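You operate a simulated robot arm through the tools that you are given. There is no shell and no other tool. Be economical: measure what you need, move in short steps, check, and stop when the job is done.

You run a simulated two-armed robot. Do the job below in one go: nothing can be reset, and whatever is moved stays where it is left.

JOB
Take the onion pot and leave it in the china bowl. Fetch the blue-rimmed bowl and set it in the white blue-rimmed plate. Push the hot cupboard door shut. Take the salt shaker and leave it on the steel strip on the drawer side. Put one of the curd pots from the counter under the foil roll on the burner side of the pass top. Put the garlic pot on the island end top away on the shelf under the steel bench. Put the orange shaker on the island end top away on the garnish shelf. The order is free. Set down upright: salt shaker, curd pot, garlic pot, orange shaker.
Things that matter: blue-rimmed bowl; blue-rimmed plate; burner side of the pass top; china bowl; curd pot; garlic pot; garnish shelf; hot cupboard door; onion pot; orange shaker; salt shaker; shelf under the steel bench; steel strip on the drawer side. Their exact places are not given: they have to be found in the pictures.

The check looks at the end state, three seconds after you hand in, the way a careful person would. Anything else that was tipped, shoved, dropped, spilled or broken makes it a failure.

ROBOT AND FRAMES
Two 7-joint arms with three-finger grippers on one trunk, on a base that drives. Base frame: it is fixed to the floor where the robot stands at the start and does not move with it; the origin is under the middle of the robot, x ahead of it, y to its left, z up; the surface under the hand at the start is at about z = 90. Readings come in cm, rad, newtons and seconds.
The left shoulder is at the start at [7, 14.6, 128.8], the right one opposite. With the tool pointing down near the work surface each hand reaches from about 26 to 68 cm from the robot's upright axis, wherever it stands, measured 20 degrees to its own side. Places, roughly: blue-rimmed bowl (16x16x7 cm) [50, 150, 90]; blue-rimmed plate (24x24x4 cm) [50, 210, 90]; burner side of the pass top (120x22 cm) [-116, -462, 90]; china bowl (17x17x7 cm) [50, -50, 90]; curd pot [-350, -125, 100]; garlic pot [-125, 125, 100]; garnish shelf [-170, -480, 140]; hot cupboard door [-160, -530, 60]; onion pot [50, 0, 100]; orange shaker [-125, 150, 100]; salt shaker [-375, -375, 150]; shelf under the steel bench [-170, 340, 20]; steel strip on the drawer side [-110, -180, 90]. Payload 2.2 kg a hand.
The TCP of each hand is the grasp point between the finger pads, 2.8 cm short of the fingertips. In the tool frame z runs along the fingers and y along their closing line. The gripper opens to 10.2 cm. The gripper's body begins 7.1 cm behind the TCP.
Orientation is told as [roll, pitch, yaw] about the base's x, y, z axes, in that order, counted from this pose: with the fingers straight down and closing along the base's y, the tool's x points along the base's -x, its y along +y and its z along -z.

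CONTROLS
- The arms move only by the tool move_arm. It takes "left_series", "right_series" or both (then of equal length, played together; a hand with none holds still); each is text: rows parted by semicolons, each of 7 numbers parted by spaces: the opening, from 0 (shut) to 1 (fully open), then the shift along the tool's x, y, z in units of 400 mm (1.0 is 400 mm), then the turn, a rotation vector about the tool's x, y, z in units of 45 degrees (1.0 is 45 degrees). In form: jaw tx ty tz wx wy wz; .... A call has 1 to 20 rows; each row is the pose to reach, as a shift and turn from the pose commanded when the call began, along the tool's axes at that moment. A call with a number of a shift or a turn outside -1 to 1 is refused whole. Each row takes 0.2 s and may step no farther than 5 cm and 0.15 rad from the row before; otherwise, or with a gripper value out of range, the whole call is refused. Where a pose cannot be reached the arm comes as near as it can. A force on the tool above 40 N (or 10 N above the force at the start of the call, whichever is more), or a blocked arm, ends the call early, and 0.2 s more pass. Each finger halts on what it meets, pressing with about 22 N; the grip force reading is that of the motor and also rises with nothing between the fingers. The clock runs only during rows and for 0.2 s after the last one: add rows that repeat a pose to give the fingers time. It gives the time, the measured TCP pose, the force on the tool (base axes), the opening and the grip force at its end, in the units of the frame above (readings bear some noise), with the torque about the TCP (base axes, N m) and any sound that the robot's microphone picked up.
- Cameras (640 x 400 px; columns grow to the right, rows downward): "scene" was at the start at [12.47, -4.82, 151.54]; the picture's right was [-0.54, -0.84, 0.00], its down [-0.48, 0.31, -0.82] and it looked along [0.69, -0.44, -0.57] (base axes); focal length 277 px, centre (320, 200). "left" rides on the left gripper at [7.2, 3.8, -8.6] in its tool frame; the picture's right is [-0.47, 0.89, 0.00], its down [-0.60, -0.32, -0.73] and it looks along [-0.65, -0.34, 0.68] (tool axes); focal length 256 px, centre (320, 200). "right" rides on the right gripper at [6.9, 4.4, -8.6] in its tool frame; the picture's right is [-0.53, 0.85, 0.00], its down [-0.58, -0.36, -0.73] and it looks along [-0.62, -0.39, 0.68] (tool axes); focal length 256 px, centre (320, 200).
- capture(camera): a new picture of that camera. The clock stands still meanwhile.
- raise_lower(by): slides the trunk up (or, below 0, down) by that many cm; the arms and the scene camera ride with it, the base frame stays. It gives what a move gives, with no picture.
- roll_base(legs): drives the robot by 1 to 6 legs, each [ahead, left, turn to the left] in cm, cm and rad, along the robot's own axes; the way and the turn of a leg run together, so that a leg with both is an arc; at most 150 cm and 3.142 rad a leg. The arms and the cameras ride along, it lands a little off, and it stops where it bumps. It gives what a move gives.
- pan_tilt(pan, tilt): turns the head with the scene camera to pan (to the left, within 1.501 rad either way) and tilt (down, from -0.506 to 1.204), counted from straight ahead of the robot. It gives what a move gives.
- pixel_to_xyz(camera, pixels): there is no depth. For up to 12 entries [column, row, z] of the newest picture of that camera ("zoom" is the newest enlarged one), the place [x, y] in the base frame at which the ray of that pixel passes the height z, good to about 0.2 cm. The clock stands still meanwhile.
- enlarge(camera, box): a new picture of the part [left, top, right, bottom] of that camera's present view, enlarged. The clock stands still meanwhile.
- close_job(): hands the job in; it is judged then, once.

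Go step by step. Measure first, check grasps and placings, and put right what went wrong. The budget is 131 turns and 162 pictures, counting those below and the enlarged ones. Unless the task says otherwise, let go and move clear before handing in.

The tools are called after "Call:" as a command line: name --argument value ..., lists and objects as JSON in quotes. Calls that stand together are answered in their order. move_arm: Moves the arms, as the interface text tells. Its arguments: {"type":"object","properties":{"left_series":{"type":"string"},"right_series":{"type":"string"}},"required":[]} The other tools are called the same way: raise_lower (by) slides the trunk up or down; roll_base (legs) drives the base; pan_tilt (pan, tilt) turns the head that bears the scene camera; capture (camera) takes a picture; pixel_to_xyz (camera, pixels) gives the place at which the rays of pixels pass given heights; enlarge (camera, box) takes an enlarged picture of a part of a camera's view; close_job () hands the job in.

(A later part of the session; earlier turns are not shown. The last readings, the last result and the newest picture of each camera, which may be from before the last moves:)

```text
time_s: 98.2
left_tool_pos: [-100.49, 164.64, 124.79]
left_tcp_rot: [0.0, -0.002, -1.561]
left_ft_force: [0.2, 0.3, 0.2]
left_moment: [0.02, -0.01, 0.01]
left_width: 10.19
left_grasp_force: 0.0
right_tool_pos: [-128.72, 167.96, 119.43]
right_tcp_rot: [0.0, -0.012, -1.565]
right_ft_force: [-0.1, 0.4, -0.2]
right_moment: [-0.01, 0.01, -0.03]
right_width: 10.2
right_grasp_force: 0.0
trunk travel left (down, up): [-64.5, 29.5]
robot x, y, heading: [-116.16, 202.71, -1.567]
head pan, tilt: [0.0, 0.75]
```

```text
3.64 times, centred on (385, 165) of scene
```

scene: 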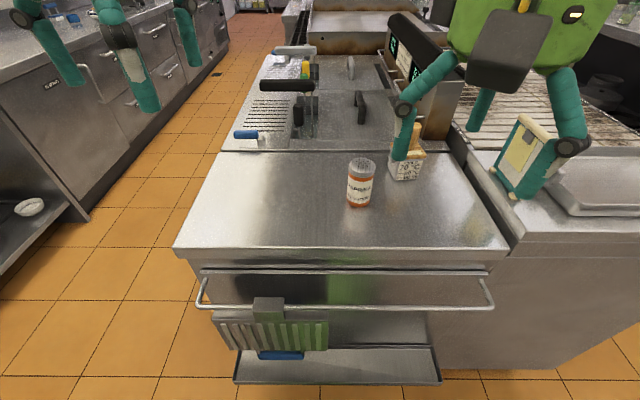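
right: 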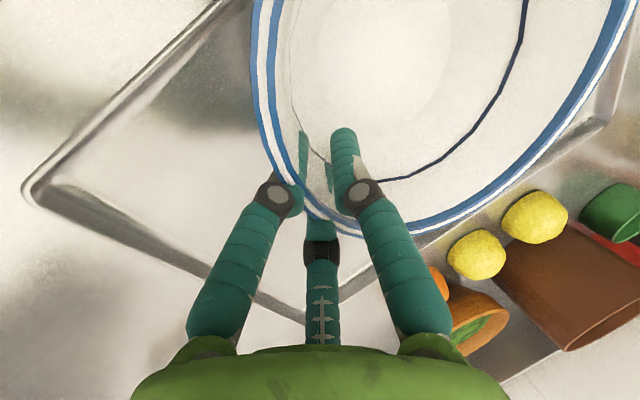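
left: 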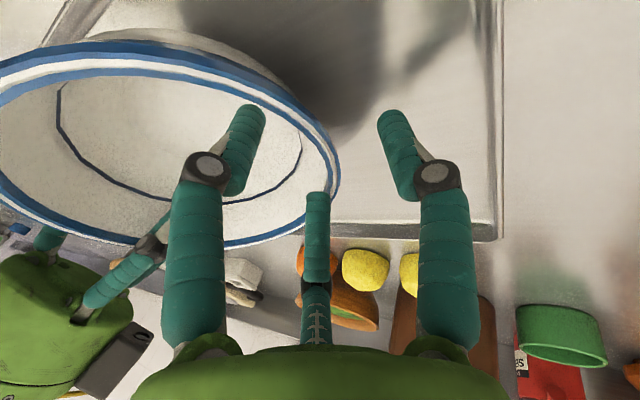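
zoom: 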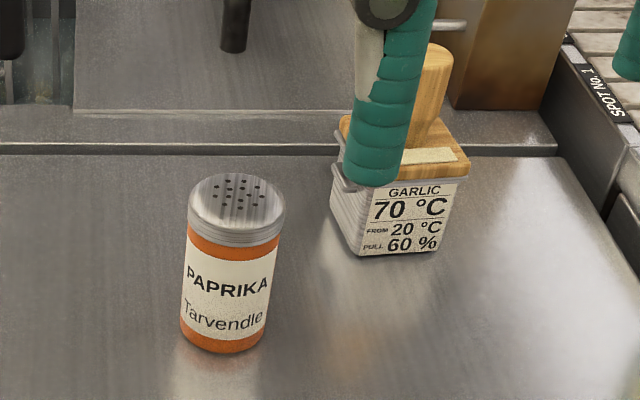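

Both items' positions are confirmed. I'll edge 4 cm closer and bring the right hand in, tilted forward 0.5 rad, above the garlic pot's knob.

Call:
roll_base --legs '[[4, 0, 0]]'

Call:
move_arm --right_series "1 -0.08 -0.025 0.02 0 -0.1 0; 1 -0.17 -0.05 0.05 0 -0.2 0; 0.9 -0.26 -0.08 0.08 0 -0.3 0; 0.8 -0.35 -0.11 0.12 0 -0.4 0; 0.7 -0.44 -0.14 0.16 0 -0.5 0; 0.7 -0.53 -0.165 0.2 0 -0.6 0; 0.7 -0.6 -0.185 0.24 0 -0.637 0; 0.7 -0.655 -0.195 0.275 0 -0.637 0; 0.7 -0.655 -0.195 0.275 0 -0.637 0"

Call:
capture --camera "right"

Call:
enlarge --camera "scene" --box '[280, 60, 520, 240]'

```text
time_s: 99.1
left_tool_pos: [-100.4, 161.3, 125.04]
left_tcp_rot: [-0.002, -0.008, -1.561]
left_ft_force: [0.2, 1.8, -0.2]
left_moment: [-0.02, -0.02, -0.04]
left_width: 10.21
left_grasp_force: 0.1
right_tool_pos: [-128.7, 164.36, 119.62]
right_tcp_rot: [0.0, -0.018, -1.562]
right_ft_force: [0.1, 1.0, 0.6]
right_moment: [-0.05, -0.03, -0.02]
right_width: 10.17
right_grasp_force: 0.0
trunk travel left (down, up): [-64.5, 29.5]
robot x, y, heading: [-115.86, 198.83, -1.561]
head pan, tilt: [0.0, 0.75]
```

```text
time_s: 101.1
left_tool_pos: [-100.35, 160.88, 124.83]
left_tcp_rot: [-0.002, -0.004, -1.561]
left_ft_force: [0.1, 0.5, 0.3]
left_moment: [-0.07, -0.02, -0.01]
left_width: 10.23
left_grasp_force: 0.1
right_tool_pos: [-136.21, 137.53, 108.89]
right_tcp_rot: [0.001, -0.513, -1.564]
right_ft_force: [-0.2, 0.3, 1.7]
right_moment: [0.0, -0.01, 0.03]
right_width: 7.16
right_grasp_force: 0.0
trunk travel left (down, up): [-64.5, 29.5]
robot x, y, heading: [-115.68, 198.49, -1.568]
head pan, tilt: [0.0, 0.75]
```

```text
104 pictures are left
```

right: 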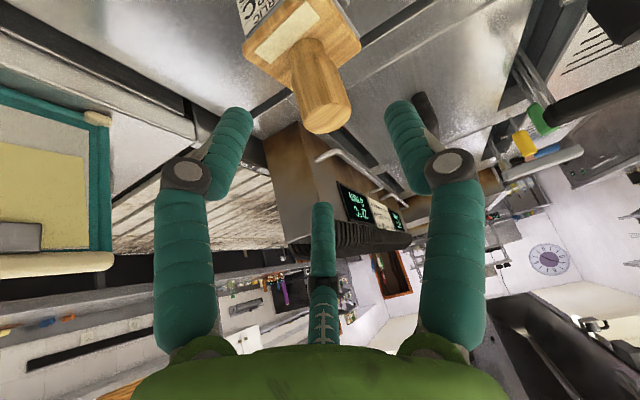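

```text
2.22 times, centred on (400, 150) of scene
```

zoom: 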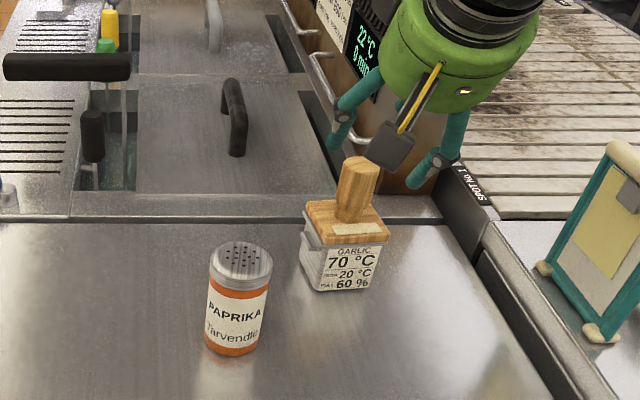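

The hand is reachable and tilted. Measuring the knob from both views.

Call:
pixel_to_xyz --camera "right" --pixels '[[327, 118, 100], [327, 118, 102], [327, 118, 103], [300, 60, 96]]'

Call:
pixel_to_xyz --camera "zoom" --pixels '[[358, 166, 100], [358, 166, 102], [358, 166, 103], [352, 217, 96]]'

```text
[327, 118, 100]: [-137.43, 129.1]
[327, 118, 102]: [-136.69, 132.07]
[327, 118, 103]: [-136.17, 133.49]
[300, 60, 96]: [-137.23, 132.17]
```

```text
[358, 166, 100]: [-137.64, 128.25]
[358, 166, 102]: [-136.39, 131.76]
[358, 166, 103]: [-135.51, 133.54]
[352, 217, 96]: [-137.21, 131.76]
```

Knob at [−136.8,132.0], top z≈102.3. Advancing along the tool axis and closing.

Call:
move_arm --right_series "0.7 -0.006 -0.015 0.08 0 0 0; 0.7 -0.006 -0.015 0.16 0 0 0; 0.7 -0.006 -0.015 0.23 0 0 0; 0.7 -0.006 -0.015 0.268 0 0 0; 0.7 -0.006 -0.015 0.268 0 0 0; 0.35 -0.006 -0.015 0.268 0 0 0; 0 -0.006 -0.015 0.268 0 0 0; 0 -0.006 -0.015 0.268 0 0 0; 0 -0.006 -0.015 0.268 0 0 0"

Call:
capture --camera "right"

Call:
enlarge --camera "scene" --box '[280, 60, 520, 240]'

```text
time_s: 103.1
left_tool_pos: [-100.18, 161.13, 124.87]
left_tcp_rot: [-0.003, -0.007, -1.56]
left_ft_force: [0.0, 0.2, 0.3]
left_moment: [-0.02, -0.03, 0.01]
left_width: 10.22
left_grasp_force: 0.1
right_tool_pos: [-136.42, 132.1, 100.03]
right_tcp_rot: [0.001, -0.522, -1.56]
right_ft_force: [5.7, -4.0, 17.9]
right_moment: [-0.26, -0.27, -0.03]
right_width: 5.84
right_grasp_force: 21.6
trunk travel left (down, up): [-64.5, 29.5]
robot x, y, heading: [-115.66, 198.59, -1.561]
head pan, tilt: [0.0, 0.75]
```

```text
102 pictures are left
```

right: 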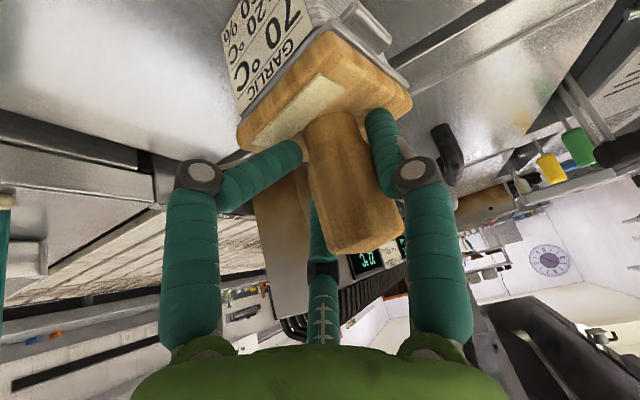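

```text
2.22 times, centred on (400, 150) of scene
```

zoom: 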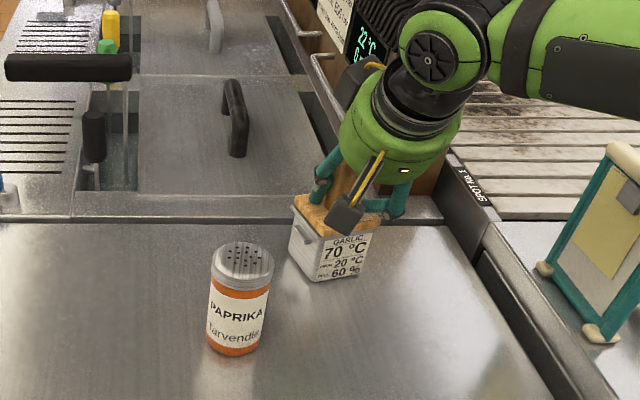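

The fingers stopped at 5.8 cm with 18 N upward, so the tips are pressing on the lid rather than gripping the knob. Reopening a bit, backing 0.7 cm, and closing again.

Call:
move_arm --right_series "0.65 0 0 0 0 0 0; 0.65 0 0 -0.01 0 0 0; 0.65 0 0 -0.02 0 0 0; 0.65 0 0 -0.02 0 0 0"

Call:
capture --camera "right"

Call:
enlarge --camera "scene" --box '[340, 80, 460, 200]'

```text
time_s: 104.1
left_tool_pos: [-100.23, 160.8, 124.85]
left_tcp_rot: [-0.002, -0.004, -1.561]
left_ft_force: [-0.6, -0.5, 0.3]
left_moment: [0.02, 0.0, 0.0]
left_width: 10.21
left_grasp_force: 0.1
right_tool_pos: [-136.81, 132.54, 100.01]
right_tcp_rot: [-0.003, -0.507, -1.561]
right_ft_force: [-0.2, -0.6, 2.4]
right_moment: [0.08, 0.03, 0.02]
right_width: 7.16
right_grasp_force: 0.0
trunk travel left (down, up): [-64.5, 29.5]
robot x, y, heading: [-115.81, 198.27, -1.561]
head pan, tilt: [0.0, 0.75]
```

```text
100 pictures are left
```

right: 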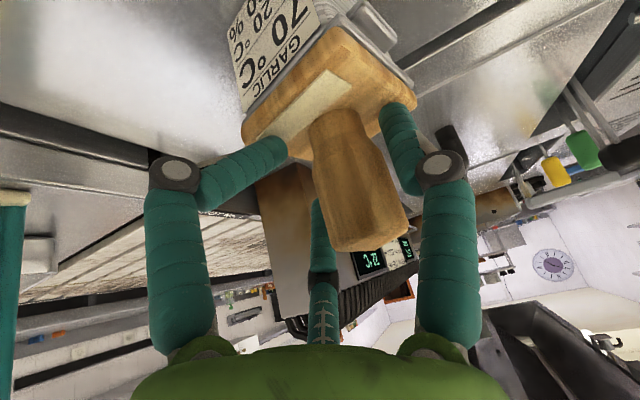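

```text
3.33 times, centred on (400, 140) of scene
```

zoom: 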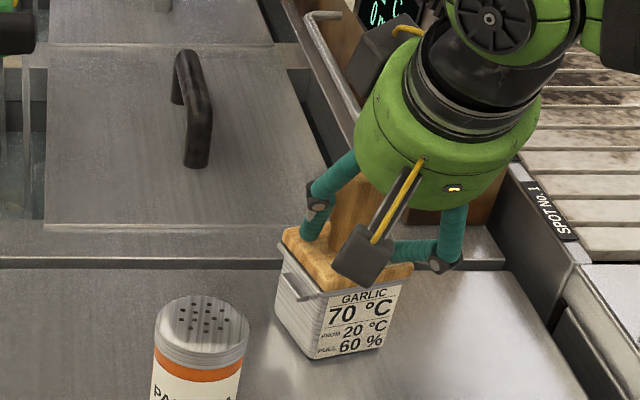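

One finger is folded on the lid, so still too deep. Backing 1.2 cm more, then closing on the knob.

Call:
move_arm --right_series "0.65 0 0 -0.015 0 0 0; 0.65 0 0 -0.032 0 0 0; 0.4 0 0 -0.032 0 0 0; 0.2 0 0 -0.032 0 0 0; 0 0 0 -0.032 0 0 0; 0 0 0 -0.032 0 0 0; 0 0 0 -0.032 0 0 0"

Call:
capture --camera "right"

Call:
enlarge --camera "scene" --box '[340, 80, 460, 200]'

```text
time_s: 105.7
left_tool_pos: [-100.27, 160.94, 125.0]
left_tcp_rot: [-0.002, -0.004, -1.56]
left_ft_force: [0.6, 0.0, -0.6]
left_moment: [0.0, 0.01, 0.01]
left_width: 10.17
left_grasp_force: 0.0
right_tool_pos: [-136.57, 133.14, 101.65]
right_tcp_rot: [0.001, -0.517, -1.561]
right_ft_force: [3.3, -2.8, 10.7]
right_moment: [-0.13, -0.72, -0.1]
right_width: 4.14
right_grasp_force: 22.1
trunk travel left (down, up): [-64.5, 29.5]
robot x, y, heading: [-116.04, 198.62, -1.562]
head pan, tilt: [0.0, 0.75]
```

```text
98 pictures are left
```

right: 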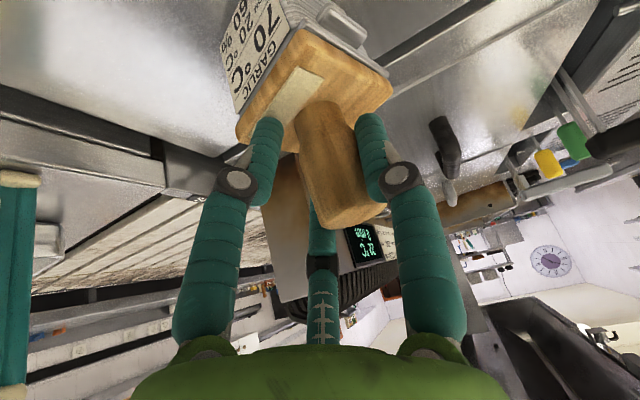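

```text
3.33 times, centred on (400, 140) of scene
```

zoom: 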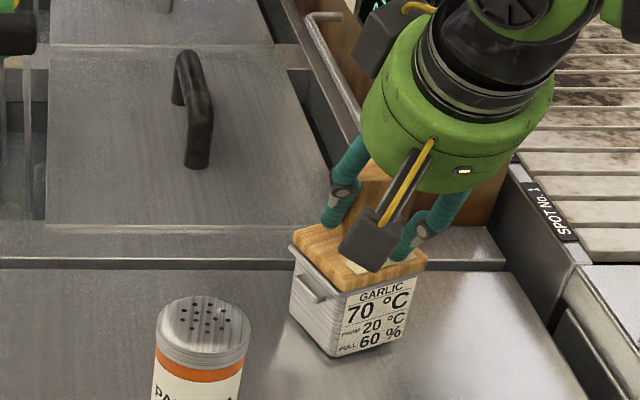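

Width 4.1 with 22 N: it may hold the knob obliquely. A gentle test lift.

Call:
move_arm --right_series "0 -0.005 0 -0.009 0 0 0; 0 -0.01 0 -0.02 0 0 0; 0 -0.02 0 -0.038 0 0 0; 0 -0.02 0 -0.038 0 0 0"

Call:
enlarge --camera "scene" --box '[340, 80, 460, 200]'

```text
time_s: 106.7
left_tool_pos: [-100.38, 160.71, 124.83]
left_tcp_rot: [-0.004, -0.003, -1.56]
left_ft_force: [-1.1, -0.4, 0.0]
left_moment: [-0.01, -0.02, -0.02]
left_width: 10.18
left_grasp_force: 0.1
right_tool_pos: [-136.86, 133.03, 103.07]
right_tcp_rot: [0.0, -0.509, -1.563]
right_ft_force: [-0.4, -0.5, -2.4]
right_moment: [0.08, -0.04, 0.01]
right_width: 3.84
right_grasp_force: 21.9
trunk travel left (down, up): [-64.5, 29.5]
robot x, y, heading: [-115.8, 198.79, -1.564]
head pan, tilt: [0.0, 0.75]
```

```text
3.33 times, centred on (400, 140) of scene
```

zoom: 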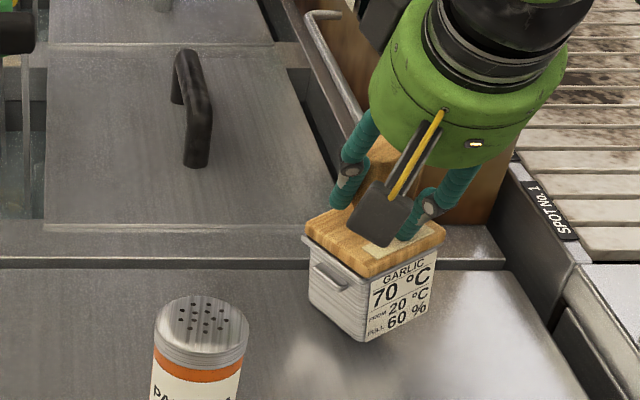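

It's off the surface and upright (−2.4 N). Lifting 7 cm, then drawing back.

Call:
move_arm --right_series "0 -0.012 0 -0.022 0 0 0; 0 -0.03 0 -0.053 0 0 0; 0 -0.05 0 -0.088 0 0 0; 0 -0.068 0 -0.12 0 0 0; 0 -0.086 0 -0.152 0 0 0; 0 -0.03 0 -0.184 0 0 0; 0 0.03 0 -0.217 0 0 0; 0 0.09 0 -0.25 0 0 0; 0 0.15 0 -0.284 0 0 0; 0 0.21 0 -0.318 0 0 0; 0 0.26 0 -0.346 0 0 0; 0 0.26 0 -0.346 0 0 0"

Call:
capture --camera "scene"

Call:
capture --camera "right"

```text
time_s: 109.3
left_tool_pos: [-100.39, 160.73, 124.82]
left_tcp_rot: [0.0, -0.002, -1.559]
left_ft_force: [0.0, 0.6, -0.5]
left_moment: [0.01, 0.02, 0.0]
left_width: 10.2
left_grasp_force: 0.0
right_tool_pos: [-136.95, 148.95, 110.12]
right_tcp_rot: [0.001, -0.511, -1.564]
right_ft_force: [0.5, 0.2, -2.8]
right_moment: [0.08, -0.02, 0.04]
right_width: 3.87
right_grasp_force: 22.4
trunk travel left (down, up): [-64.5, 29.5]
robot x, y, heading: [-115.95, 198.4, -1.568]
head pan, tilt: [0.0, 0.75]
```

```text
95 pictures are left
```

scene: 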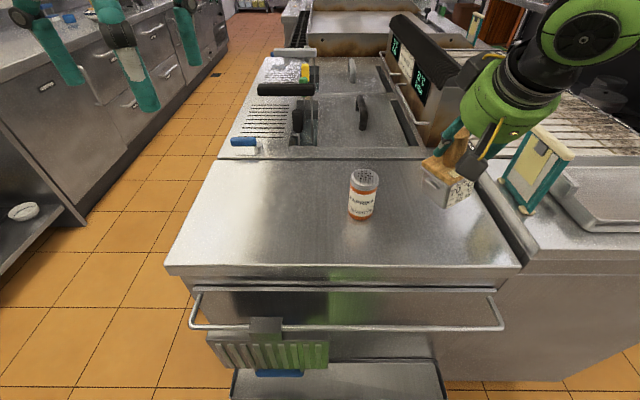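

```text
94 pictures are left
```

right: 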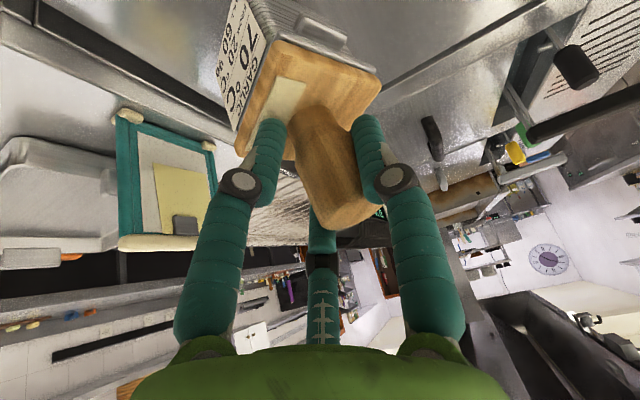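

The garlic pot is held. Drawing it back further clear of the island, then shifting the base right so the left hand can take the paprika shaker in the same trip.

Call:
move_arm --right_series "0 0.06 0 -0.06 0 0 0; 0 0.12 0 -0.12 0 0 0; 0 0.18 0 -0.18 0 0 0; 0 0.24 0 -0.25 0 0 0; 0 0.287 0 -0.305 0 0 0; 0 0.287 0 -0.305 0 0 0"

Call:
roll_base --legs '[[0, -20, 0]]'

Call:
capture --camera "scene"

```text
time_s: 110.7
left_tool_pos: [-100.41, 160.63, 124.71]
left_tcp_rot: [0.0, -0.002, -1.561]
left_ft_force: [0.1, -0.7, 0.5]
left_moment: [0.03, 0.01, -0.03]
left_width: 10.23
left_grasp_force: 0.0
right_tool_pos: [-137.13, 164.94, 114.99]
right_tcp_rot: [0.0, -0.509, -1.561]
right_ft_force: [1.6, -0.7, -3.1]
right_moment: [0.08, 0.0, 0.01]
right_width: 3.82
right_grasp_force: 21.7
trunk travel left (down, up): [-64.5, 29.5]
robot x, y, heading: [-116.57, 198.48, -1.562]
head pan, tilt: [0.0, 0.75]
```

```text
time_s: 112.3
left_tool_pos: [-120.26, 160.64, 124.91]
left_tcp_rot: [-0.004, -0.004, -1.559]
left_ft_force: [0.1, 0.5, 0.0]
left_moment: [0.02, -0.01, 0.01]
left_width: 10.19
left_grasp_force: 0.1
right_tool_pos: [-157.06, 164.74, 114.99]
right_tcp_rot: [-0.001, -0.512, -1.559]
right_ft_force: [0.3, -0.2, -4.1]
right_moment: [0.07, -0.03, -0.01]
right_width: 3.86
right_grasp_force: 22.0
trunk travel left (down, up): [-64.5, 29.5]
robot x, y, heading: [-136.11, 198.27, -1.561]
head pan, tilt: [0.0, 0.75]
```

```text
93 pictures are left
```

scene: 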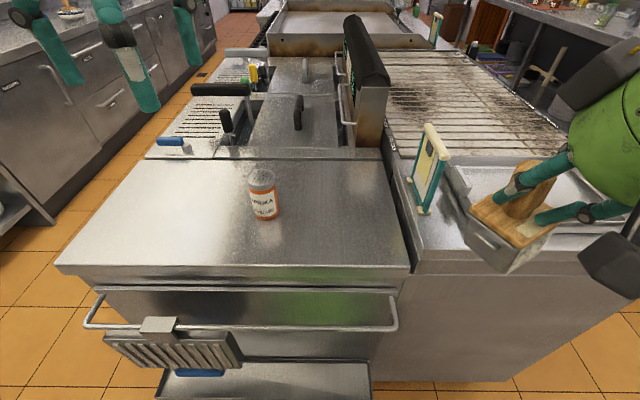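

The shaker now sits front-left at (263,197). Measuring it.

Call:
pixel_to_xyz --camera "scene" --pixels '[[262, 181, 99], [262, 181, 101], [267, 220, 90], [249, 181, 99], [277, 180, 99], [262, 170, 99], [263, 191, 99]]'

Call:
capture --camera "left"

```text
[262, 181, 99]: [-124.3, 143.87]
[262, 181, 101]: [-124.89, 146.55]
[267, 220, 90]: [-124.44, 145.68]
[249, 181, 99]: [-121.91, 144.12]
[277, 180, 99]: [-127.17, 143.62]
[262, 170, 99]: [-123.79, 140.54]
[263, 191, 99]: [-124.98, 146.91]
```

```text
92 pictures are left
```

left: 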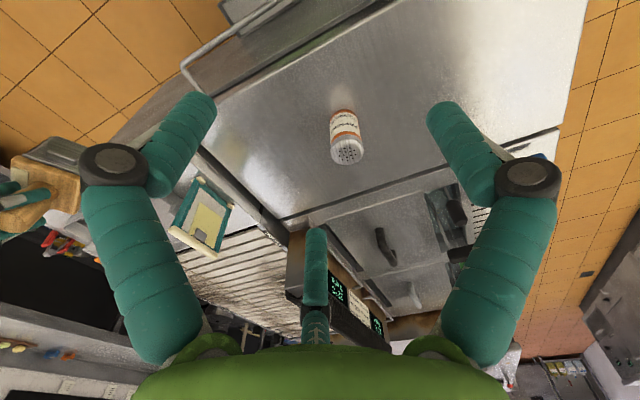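

Call:
pixel_to_xyz --camera "left" --pixels '[[347, 152, 97], [347, 152, 99], [347, 152, 101], [341, 113, 90]]'

```text
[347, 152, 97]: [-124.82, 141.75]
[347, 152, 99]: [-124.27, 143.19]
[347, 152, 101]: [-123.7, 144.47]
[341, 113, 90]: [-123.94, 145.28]
```

Shaker top is z≈98, centre [−124.3,142.8]. Bringing the left hand above it.

Call:
move_arm --left_series "1 -0.075 -0.017 0.08 0 0 0; 1 -0.15 -0.034 0.16 0 0 0; 1 -0.225 -0.05 0.24 0 0 0; 1 -0.3 -0.067 0.32 0 0 0; 1 -0.375 -0.084 0.4 0 0 0; 1 -0.445 -0.1 0.475 0 0 0; 1 -0.445 -0.1 0.475 0 0 0"

Call:
capture --camera "left"

```text
time_s: 113.9
left_tool_pos: [-124.11, 142.66, 105.84]
left_tcp_rot: [-0.003, -0.004, -1.56]
left_ft_force: [0.8, -0.5, 0.7]
left_moment: [-0.02, -0.01, 0.04]
left_width: 10.21
left_grasp_force: 0.1
right_tool_pos: [-157.03, 164.76, 115.01]
right_tcp_rot: [0.0, -0.513, -1.559]
right_ft_force: [0.0, 1.1, -3.9]
right_moment: [0.05, -0.04, 0.04]
right_width: 3.86
right_grasp_force: 22.3
trunk travel left (down, up): [-64.5, 29.5]
robot x, y, heading: [-136.01, 198.42, -1.558]
head pan, tilt: [0.0, 0.75]
```

```text
91 pictures are left
```

left: 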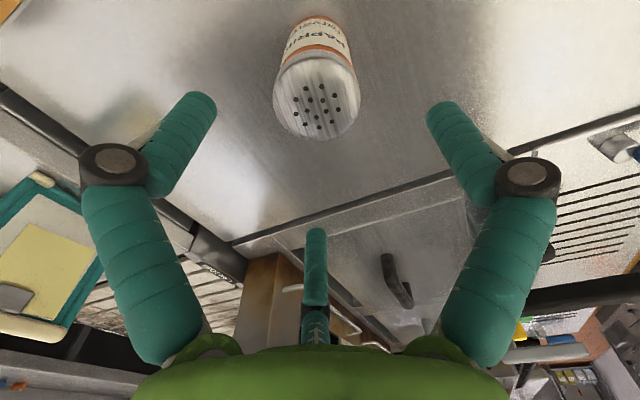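

Aligned: the shaker top at (316,100) matches the expected axis point. Descending and closing.

Call:
move_arm --left_series "1 0 0 0.1 0 0 0; 1 0 0 0.2 0 0 0; 1 0 0 0.27 0 0 0; 1 0 0 0.27 0 0 0; 0.7 0 0 0.27 0 0 0; 0.4 0 0 0.27 0 0 0; 0.2 0 0 0.27 0 0 0; 0 0 0 0.27 0 0 0; 0 0 0 0.27 0 0 0; 0 0 0 0.25 0 0 0; 0 0 0 0.22 0 0 0; 0 0 0 0.22 0 0 0"

Call:
capture --camera "left"

Call:
capture --camera "scene"

```text
time_s: 116.5
left_tool_pos: [-124.41, 142.74, 97.08]
left_tcp_rot: [-0.001, -0.003, -1.56]
left_ft_force: [0.6, -0.4, -1.3]
left_moment: [0.02, 0.01, 0.0]
left_width: 5.55
left_grasp_force: 21.8
right_tool_pos: [-157.13, 164.59, 115.07]
right_tcp_rot: [0.001, -0.513, -1.561]
right_ft_force: [0.0, -0.9, -3.5]
right_moment: [0.05, 0.02, -0.01]
right_width: 3.82
right_grasp_force: 22.1
trunk travel left (down, up): [-64.5, 29.5]
robot x, y, heading: [-136.13, 198.02, -1.558]
head pan, tilt: [0.0, 0.75]
```

```text
90 pictures are left
```

left: 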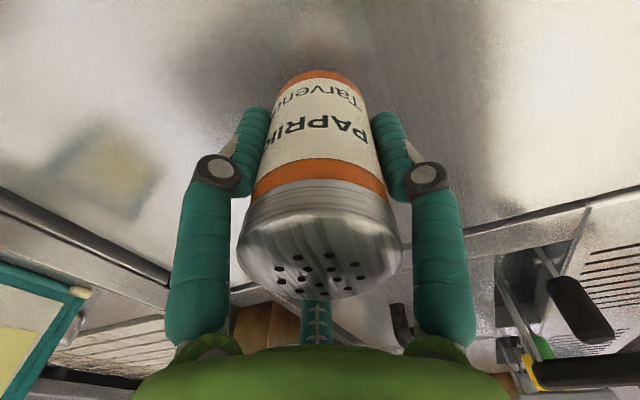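

```text
89 pictures are left
```

scene: 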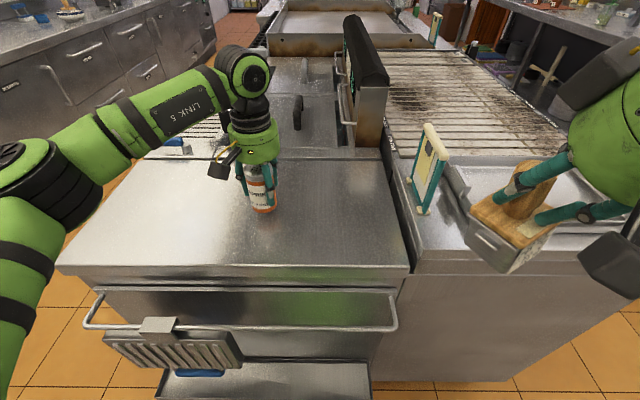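

Shaker held (5.5 cm, 22 N). Lifting it back, then backing up and turning round to the steel bench.

Call:
move_arm --left_series "0 0 0 -0.05 0 0 0; 0 0 0 -0.13 0 0 0; 0 0 0 -0.22 0 0 0; 0 0.06 0 -0.31 0 0 0; 0 0.14 0 -0.4 0 0 0; 0 0.24 0 -0.46 0 0 0; 0 0.34 0 -0.5 0 0 0; 0 0.43 0 -0.55 0 0 0; 0 0.43 0 -0.55 0 0 0"

Call:
roll_base --legs '[[-25, 0, 0], [0, 0, 1.571], [0, 0, 1.571]]'

Call:
pan_tilt --pan 0.0 --tilt 0.7

Call:
capture --camera "scene"

```text
time_s: 118.5
left_tool_pos: [-124.34, 159.77, 119.12]
left_tcp_rot: [-0.001, -0.003, -1.559]
left_ft_force: [-0.2, -0.3, -1.5]
left_moment: [0.0, -0.01, 0.02]
left_width: 5.56
left_grasp_force: 22.1
right_tool_pos: [-157.08, 164.53, 114.83]
right_tcp_rot: [0.001, -0.51, -1.56]
right_ft_force: [-1.1, -0.1, -3.6]
right_moment: [0.06, 0.01, 0.0]
right_width: 3.79
right_grasp_force: 22.2
trunk travel left (down, up): [-64.5, 29.5]
robot x, y, heading: [-136.44, 198.38, -1.566]
head pan, tilt: [0.0, 0.75]
```

```text
time_s: 128.0
left_tool_pos: [-147.51, 262.19, 119.06]
left_tcp_rot: [-0.003, -0.003, 1.574]
left_ft_force: [0.3, -0.1, -2.3]
left_moment: [-0.01, -0.03, 0.01]
left_width: 5.02
left_grasp_force: 22.7
right_tool_pos: [-114.84, 257.04, 114.84]
right_tcp_rot: [0.0, -0.512, 1.571]
right_ft_force: [0.3, 0.0, -3.8]
right_moment: [-0.05, 0.05, -0.01]
right_width: 3.79
right_grasp_force: 21.8
trunk travel left (down, up): [-64.5, 29.5]
robot x, y, heading: [-136.11, 223.56, 1.57]
head pan, tilt: [0.0, 0.75]
```

```text
time_s: 128.6
left_tool_pos: [-147.55, 262.06, 119.04]
left_tcp_rot: [-0.001, -0.001, 1.575]
left_ft_force: [-0.5, -0.8, -0.8]
left_moment: [-0.01, 0.03, 0.0]
left_width: 5.01
left_grasp_force: 21.9
right_tool_pos: [-114.92, 256.99, 114.89]
right_tcp_rot: [0.0, -0.512, 1.573]
right_ft_force: [0.0, -0.5, -3.5]
right_moment: [-0.05, 0.02, -0.04]
right_width: 3.79
right_grasp_force: 21.5
trunk travel left (down, up): [-64.5, 29.5]
robot x, y, heading: [-135.91, 223.37, 1.571]
head pan, tilt: [0.0, 0.7]
```

```text
88 pictures are left
```

scene: 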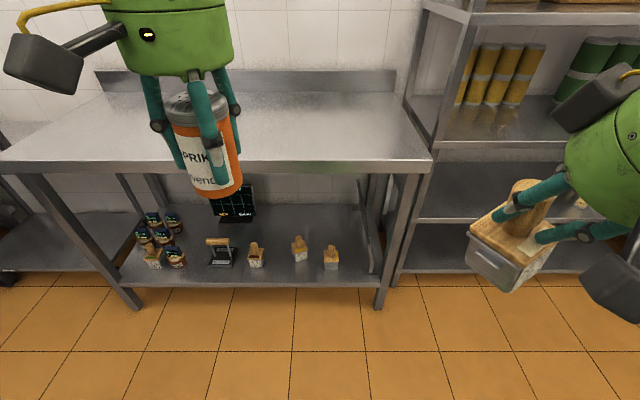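

The shaker seems to have slipped/tilted a bit in the left grip (width 5.0). I'll check it, and look at the shelf for a free spot.

Call:
capture --camera "left"

Call:
enlarge --camera "scene" --box '[110, 170, 410, 310]'

Call:
pixel_to_xyz --camera "scene" --pixels '[[125, 287, 20], [380, 287, 20], [330, 268, 20], [300, 260, 20], [256, 267, 20], [220, 265, 20], [360, 268, 20], [200, 173, 90], [430, 162, 90], [379, 309, 0], [135, 309, 0]]'

```text
87 pictures are left
```

left: 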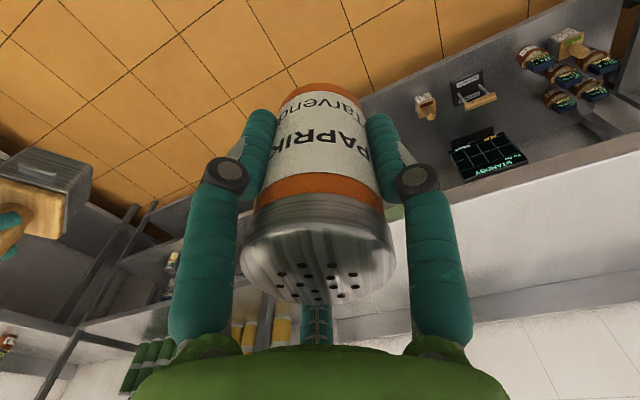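

```text
2.13 times, centred on (260, 240) of scene
```

zoom: 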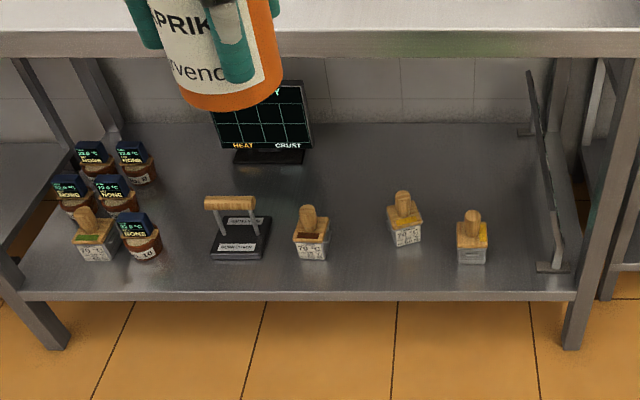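

```text
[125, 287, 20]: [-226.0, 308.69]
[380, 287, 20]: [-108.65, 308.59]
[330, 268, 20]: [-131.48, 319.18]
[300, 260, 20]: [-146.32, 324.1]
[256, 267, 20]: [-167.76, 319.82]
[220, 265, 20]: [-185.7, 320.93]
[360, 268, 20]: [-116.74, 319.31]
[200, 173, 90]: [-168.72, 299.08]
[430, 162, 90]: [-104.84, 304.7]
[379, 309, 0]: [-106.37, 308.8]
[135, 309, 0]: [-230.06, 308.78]
```

The shaker still looks properly held. On the shelf (z≈20, front edge y≈308.7) there is a free gap at x≈−157 between pots at −167.8 and −146.3. I'll tuck the left hand, lower the trunk and line up.

Call:
move_arm --left_series "0 0.07 0.08 0 0 0 0; 0 0.14 0.17 0 0 0 0; 0 0.2 0.25 0 0 0 0; 0 0.27 0.335 0 0 0 0; 0 0.27 0.335 0 0 0 0"

Call:
roll_base --legs '[[0, 41, 0]]'

Call:
raise_lower --by -62

Call:
pan_tilt --pan -0.1 --tilt 0.5

Call:
capture --camera "scene"

```text
time_s: 129.8
left_tool_pos: [-160.83, 251.33, 118.99]
left_tcp_rot: [-0.001, 0.002, 1.575]
left_ft_force: [0.0, 0.4, -0.3]
left_moment: [-0.01, 0.04, -0.03]
left_width: 4.99
left_grasp_force: 22.3
right_tool_pos: [-114.91, 257.08, 114.86]
right_tcp_rot: [0.0, -0.513, 1.573]
right_ft_force: [-0.1, 0.4, -3.2]
right_moment: [-0.05, 0.06, 0.0]
right_width: 3.84
right_grasp_force: 21.8
trunk travel left (down, up): [-64.5, 29.5]
robot x, y, heading: [-136.43, 224.08, 1.568]
head pan, tilt: [0.0, 0.7]
```

```text
time_s: 132.3
left_tool_pos: [-201.88, 251.19, 119.06]
left_tcp_rot: [0.0, -0.003, 1.575]
left_ft_force: [0.3, -0.2, -0.8]
left_moment: [-0.01, 0.01, 0.0]
left_width: 5.03
left_grasp_force: 22.3
right_tool_pos: [-156.07, 256.98, 114.89]
right_tcp_rot: [0.0, -0.512, 1.57]
right_ft_force: [-0.1, 0.8, -3.6]
right_moment: [-0.06, -0.01, -0.03]
right_width: 3.82
right_grasp_force: 22.1
trunk travel left (down, up): [-64.5, 29.5]
robot x, y, heading: [-177.96, 223.69, 1.57]
head pan, tilt: [0.0, 0.7]
```

```text
refused: -62 is not a number from -40 to 40
```

```text
time_s: 133.1
left_tool_pos: [-202.06, 251.16, 119.06]
left_tcp_rot: [-0.001, -0.003, 1.576]
left_ft_force: [-0.9, -0.2, -0.3]
left_moment: [-0.01, -0.03, -0.05]
left_width: 5.05
left_grasp_force: 22.2
right_tool_pos: [-156.04, 256.93, 114.97]
right_tcp_rot: [0.001, -0.513, 1.574]
right_ft_force: [-0.7, -0.5, -3.1]
right_moment: [-0.03, 0.07, 0.01]
right_width: 3.78
right_grasp_force: 21.8
trunk travel left (down, up): [-64.5, 29.5]
robot x, y, heading: [-177.42, 223.52, 1.571]
head pan, tilt: [-0.099, 0.499]
```

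```text
85 pictures are left
```

scene: 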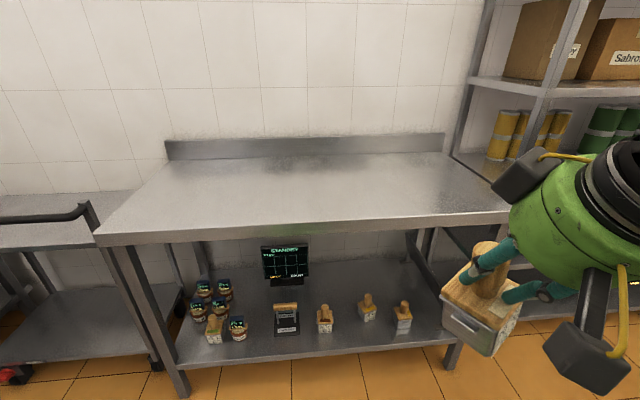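

Two trunk steps are needed. Measuring the gap again from here as well.

Call:
pixel_to_xyz --camera "scene" --pixels '[[325, 331, 20], [367, 319, 20], [402, 332, 20], [345, 345, 20], [445, 342, 20], [300, 237, 88]]'

Call:
raise_lower --by -40

Call:
raise_lower --by -20

Call:
capture --camera "scene"

Call:
capture --camera "right"

```text
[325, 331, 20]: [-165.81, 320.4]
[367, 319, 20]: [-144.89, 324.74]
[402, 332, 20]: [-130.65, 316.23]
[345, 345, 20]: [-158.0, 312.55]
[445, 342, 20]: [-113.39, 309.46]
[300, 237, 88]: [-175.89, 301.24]
```

```text
time_s: 136.9
left_tool_pos: [-202.05, 251.18, 79.02]
left_tcp_rot: [-0.003, -0.003, 1.574]
left_ft_force: [0.0, -1.0, -1.4]
left_moment: [0.0, 0.03, -0.03]
left_width: 5.03
left_grasp_force: 21.9
right_tool_pos: [-155.94, 257.05, 74.94]
right_tcp_rot: [0.001, -0.512, 1.571]
right_ft_force: [0.0, 0.3, -3.2]
right_moment: [-0.05, 0.0, -0.03]
right_width: 3.81
right_grasp_force: 22.2
trunk travel left (down, up): [-24.5, 69.5]
robot x, y, heading: [-176.97, 223.82, 1.573]
head pan, tilt: [-0.099, 0.499]
```

```text
time_s: 139.1
left_tool_pos: [-202.06, 251.13, 59.1]
left_tcp_rot: [0.0, -0.002, 1.574]
left_ft_force: [-0.3, 0.3, -1.3]
left_moment: [0.01, 0.0, 0.0]
left_width: 5.05
left_grasp_force: 22.5
right_tool_pos: [-156.01, 256.86, 54.95]
right_tcp_rot: [0.001, -0.511, 1.572]
right_ft_force: [0.3, 0.4, -3.7]
right_moment: [-0.04, 0.01, -0.02]
right_width: 3.79
right_grasp_force: 22.0
trunk travel left (down, up): [-4.5, 89.5]
robot x, y, heading: [-177.3, 223.95, 1.573]
head pan, tilt: [-0.099, 0.499]
```

```text
84 pictures are left
```

scene: 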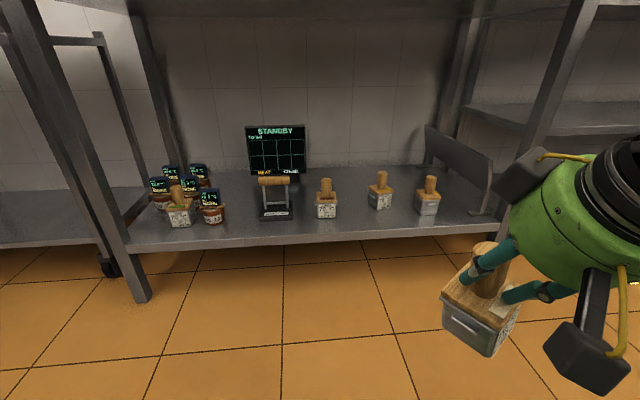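

```text
83 pictures are left
```

right: 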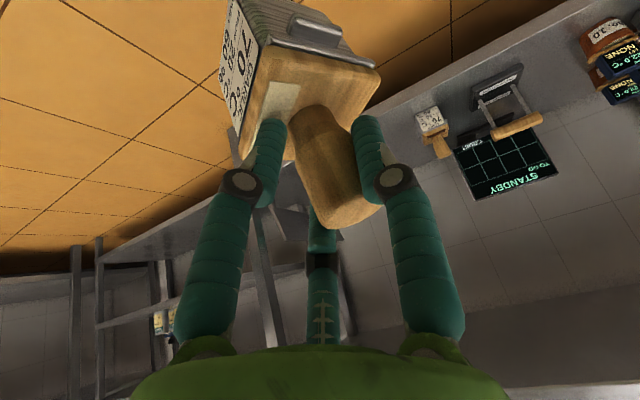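

Good low view. Measuring the gap on the shelf directly from here.

Call:
pixel_to_xyz --camera "scene" --pixels '[[326, 217, 20], [381, 209, 20], [427, 214, 20], [350, 238, 20], [353, 222, 20], [335, 239, 20]]'

Call:
enlarge --camera "scene" --box '[290, 160, 550, 370]'

```text
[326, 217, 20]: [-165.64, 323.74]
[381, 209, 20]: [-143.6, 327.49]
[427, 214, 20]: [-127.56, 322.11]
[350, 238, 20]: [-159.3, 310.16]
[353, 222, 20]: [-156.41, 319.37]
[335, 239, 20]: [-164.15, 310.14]
```

```text
1.90 times, centred on (420, 265) of scene
```

zoom: 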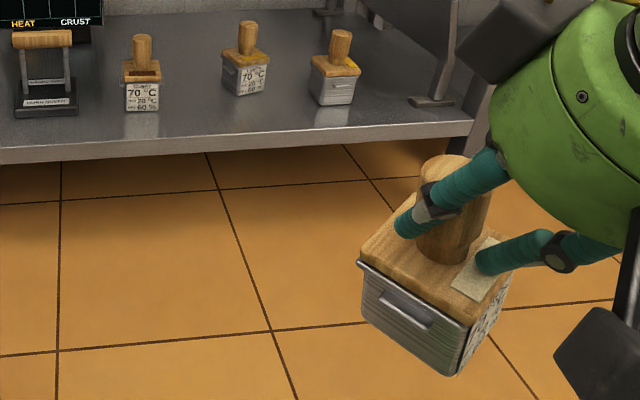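

Target spot: x≈−154.7, y≈318. Lowering the right hand to z≈36 outside the bench, then driving 36 cm ahead.

Call:
move_arm --right_series "0 0.033 -0.005 0.059 0 0 0; 0 0.067 -0.01 0.118 0 0 0; 0 0.1 -0.015 0.178 0 0 0; 0 0.134 -0.02 0.237 0 0 0; 0 0.167 -0.025 0.296 0 0 0; 0 0.2 -0.03 0.355 0 0 0; 0 0.233 -0.03 0.414 0 0 0; 0 0.233 -0.03 0.414 0 0 0"

Call:
roll_base --legs '[[36, 0, 0]]'

Call:
capture --camera "scene"

```text
time_s: 140.9
left_tool_pos: [-202.07, 251.2, 59.04]
left_tcp_rot: [-0.001, -0.003, 1.575]
left_ft_force: [-0.2, 0.3, -0.2]
left_moment: [-0.01, 0.02, 0.0]
left_width: 5.01
left_grasp_force: 21.5
right_tool_pos: [-154.31, 263.94, 37.92]
right_tcp_rot: [-0.001, -0.51, 1.574]
right_ft_force: [0.7, 0.6, -2.6]
right_moment: [-0.04, 0.05, -0.01]
right_width: 3.79
right_grasp_force: 21.9
right hand out of reach, approached as far as the arm can: row 3, 4, 5, 6, 7, 8
trunk travel left (down, up): [-4.5, 89.5]
robot x, y, heading: [-177.43, 223.53, 1.574]
head pan, tilt: [-0.099, 0.499]
```

```text
time_s: 143.2
left_tool_pos: [-202.08, 287.24, 59.02]
left_tcp_rot: [-0.001, -0.004, 1.575]
left_ft_force: [0.0, 0.0, -0.5]
left_moment: [-0.02, -0.03, 0.02]
left_width: 5.01
left_grasp_force: 22.4
right_tool_pos: [-154.35, 300.02, 37.88]
right_tcp_rot: [0.0, -0.511, 1.575]
right_ft_force: [-0.2, -0.2, -3.7]
right_moment: [-0.04, 0.03, -0.01]
right_width: 3.78
right_grasp_force: 21.9
trunk travel left (down, up): [-4.5, 89.5]
robot x, y, heading: [-177.02, 259.63, 1.573]
head pan, tilt: [-0.099, 0.499]
```

```text
81 pictures are left
```

scene: 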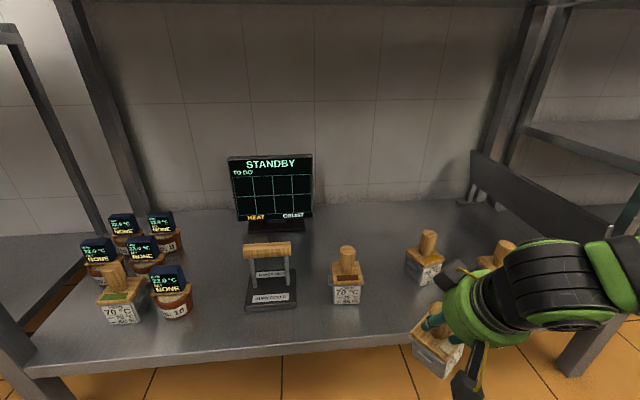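

Hand is at the shelf edge with the pot hanging above shelf level. Moving it 18 cm inward at this height.

Call:
move_arm --right_series "0 -0.065 0 0.037 0 0 0; 0 -0.13 0.005 0.073 0 0 0; 0 -0.195 0.01 0.11 0 0 0; 0 -0.26 0.01 0.147 0 0 0; 0 -0.325 0.01 0.183 0 0 0; 0 -0.392 0.01 0.22 0 0 0; 0 -0.392 0.01 0.22 0 0 0"

Call:
capture --camera "scene"

Call:
capture --camera "right"

```text
time_s: 144.8
left_tool_pos: [-202.08, 287.35, 59.1]
left_tcp_rot: [-0.001, -0.004, 1.576]
left_ft_force: [-0.3, -0.3, -1.0]
left_moment: [0.01, -0.01, -0.02]
left_width: 5.03
left_grasp_force: 21.8
right_tool_pos: [-154.87, 318.02, 37.93]
right_tcp_rot: [-0.001, -0.51, 1.576]
right_ft_force: [0.3, 0.1, -3.9]
right_moment: [-0.07, -0.02, -0.04]
right_width: 3.79
right_grasp_force: 22.3
trunk travel left (down, up): [-4.5, 89.5]
robot x, y, heading: [-177.35, 259.71, 1.57]
head pan, tilt: [-0.099, 0.499]
```

```text
80 pictures are left
```

scene: 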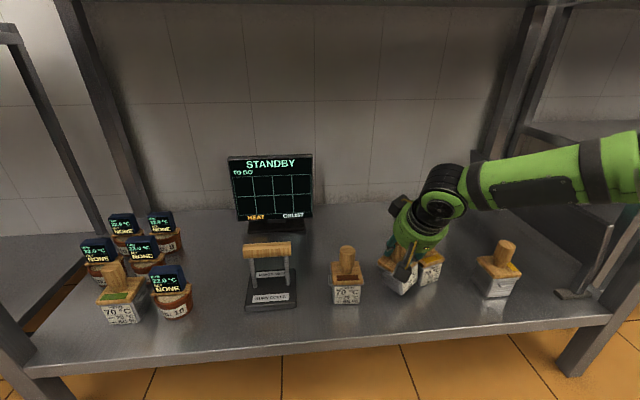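

```text
79 pictures are left
```

right: 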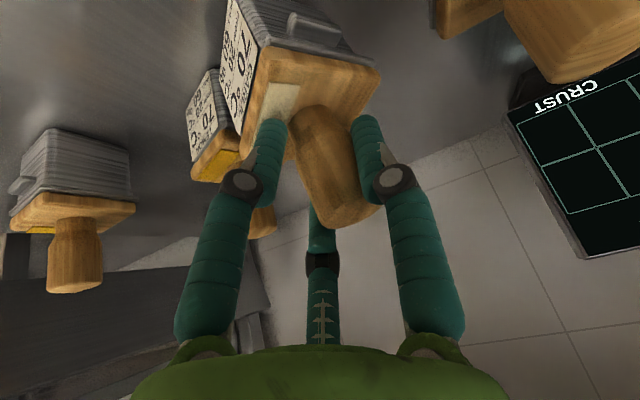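

Checking clearance between the held pot and its neighbours.

Call:
enlarge --camera "scene" --box '[310, 200, 530, 330]'

Call:
pixel_to_xyz --camera "scene" --pixels '[[347, 304, 20], [332, 304, 20], [361, 303, 20], [430, 284, 20], [418, 285, 20], [441, 278, 20], [400, 293, 27], [385, 285, 27], [418, 285, 27]]'

```text
2.91 times, centred on (420, 265) of scene
```

zoom: 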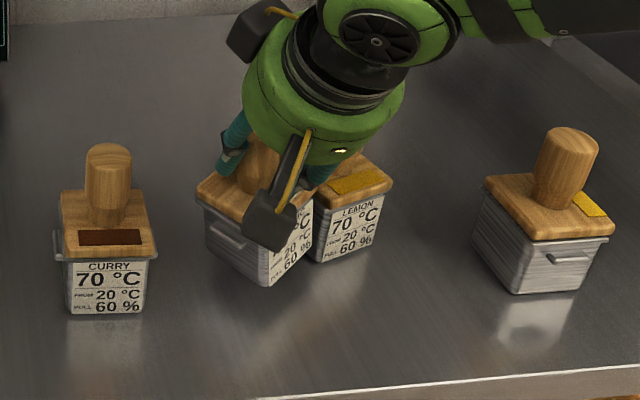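

```text
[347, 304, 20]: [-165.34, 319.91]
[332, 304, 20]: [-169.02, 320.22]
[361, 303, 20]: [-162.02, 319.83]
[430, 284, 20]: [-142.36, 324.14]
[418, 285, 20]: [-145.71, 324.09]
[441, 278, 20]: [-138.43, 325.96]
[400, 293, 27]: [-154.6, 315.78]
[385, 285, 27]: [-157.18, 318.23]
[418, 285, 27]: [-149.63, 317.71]
```

There's clearance on both sides (curry at −162, held pot −157.5…−149.6, lemon behind). Lowering toward the shelf.

Call:
move_arm --right_series "0 0.012 0.02 0.022 0 0 0; 0 0.031 0.02 0.055 0 0 0; 0 0.049 0.02 0.087 0 0 0; 0 0.058 0.02 0.103 0 0 0; 0 0.064 0.02 0.113 0 0 0; 0 0.064 0.02 0.113 0 0 0"

Call:
enlarge --camera "scene" --box '[310, 200, 530, 330]'

```text
time_s: 145.6
left_tool_pos: [-202.07, 287.08, 59.14]
left_tcp_rot: [-0.002, -0.004, 1.573]
left_ft_force: [1.5, 0.3, -1.1]
left_moment: [0.03, -0.02, -0.03]
left_width: 4.99
left_grasp_force: 21.9
right_tool_pos: [-155.74, 318.55, 35.52]
right_tcp_rot: [0.007, -0.543, 1.571]
right_ft_force: [0.7, -3.0, 18.3]
right_moment: [-0.75, -0.06, -0.01]
right_width: 3.87
right_grasp_force: 22.1
trunk travel left (down, up): [-4.5, 89.5]
robot x, y, heading: [-177.13, 259.79, 1.569]
head pan, tilt: [-0.099, 0.499]
stopped in row 4 (right hand): the force on the tool passed its limit at 63 N (the readings are from after the stop); the commanded pose is now the measured one
```

```text
2.91 times, centred on (420, 265) of scene
```

zoom: 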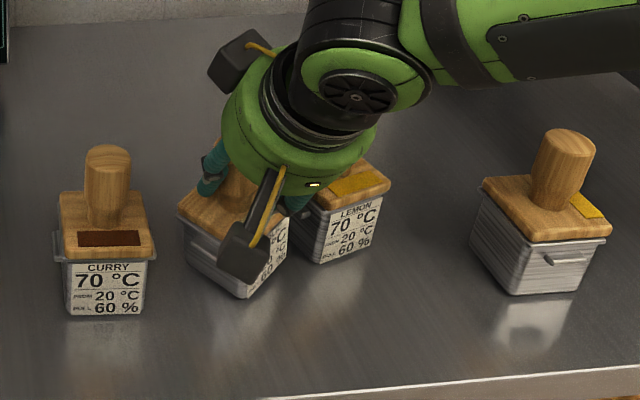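

Contact came early (force limit at TCP z 35.5). Checking how the pot sits.

Call:
capture --camera "right"

Call:
capture --camera "scene"

```text
76 pictures are left
```

right: 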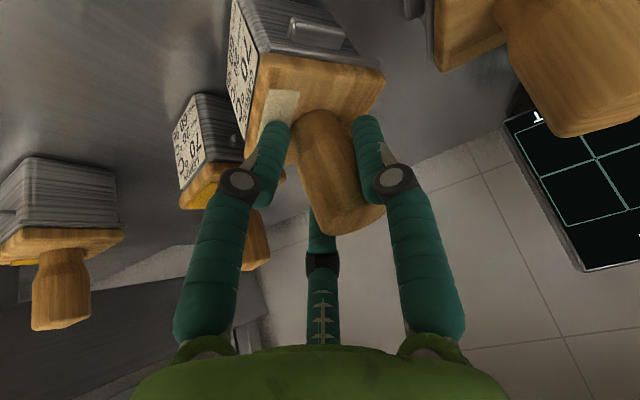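

```text
75 pictures are left
```

scene: 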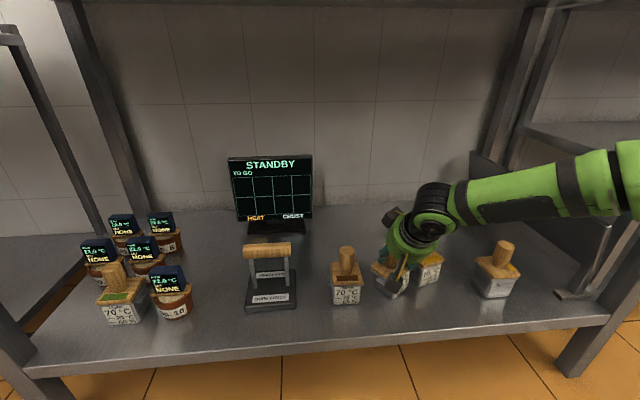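

The grip geometry and parallax say the shelf is really at about z 23, so the pot is on the shelf. Easing the pressure, opening, and backing out along the tool axis.

Call:
move_arm --right_series "0 -0.005 0 -0.008 0 0.03 0; 0.15 -0.005 0 -0.008 0 0.03 0; 0.35 -0.005 0 -0.008 0 0.03 0; 0.6 -0.005 0 -0.008 0 0.03 0; 0.65 -0.005 0 -0.008 0 0.03 0; 0.65 -0.005 0 -0.05 0 0.03 0; 0.65 -0.005 0 -0.1 0 0.03 0; 0.65 -0.005 0 -0.16 0 0.03 0; 0.65 -0.005 0 -0.16 0 0.03 0"

Call:
enlarge --camera "scene" --box '[310, 200, 530, 330]'

Call:
capture --camera "right"

```text
time_s: 147.6
left_tool_pos: [-202.06, 287.22, 59.05]
left_tcp_rot: [-0.001, -0.002, 1.574]
left_ft_force: [0.1, -0.5, -1.2]
left_moment: [-0.02, 0.0, 0.01]
left_width: 5.07
left_grasp_force: 21.9
right_tool_pos: [-155.57, 315.15, 40.63]
right_tcp_rot: [0.003, -0.509, 1.571]
right_ft_force: [-0.6, 0.3, 0.3]
right_moment: [0.04, 0.0, -0.01]
right_width: 6.63
right_grasp_force: 0.1
trunk travel left (down, up): [-4.5, 89.5]
robot x, y, heading: [-177.17, 260.04, 1.569]
head pan, tilt: [-0.099, 0.499]
```

```text
2.91 times, centred on (420, 265) of scene
```

zoom: 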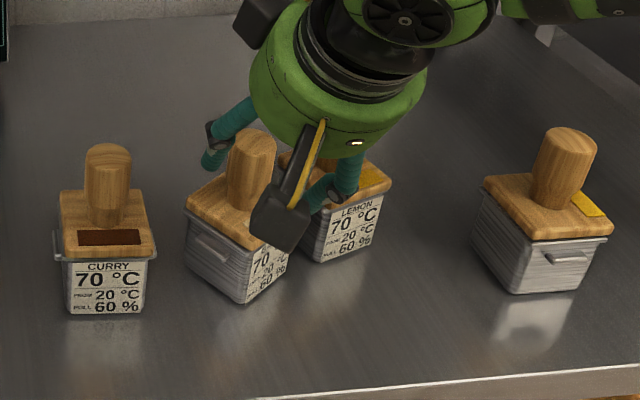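

```text
73 pictures are left
```

right: 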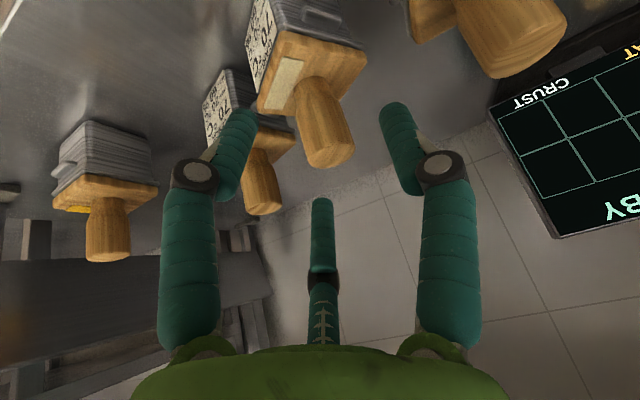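

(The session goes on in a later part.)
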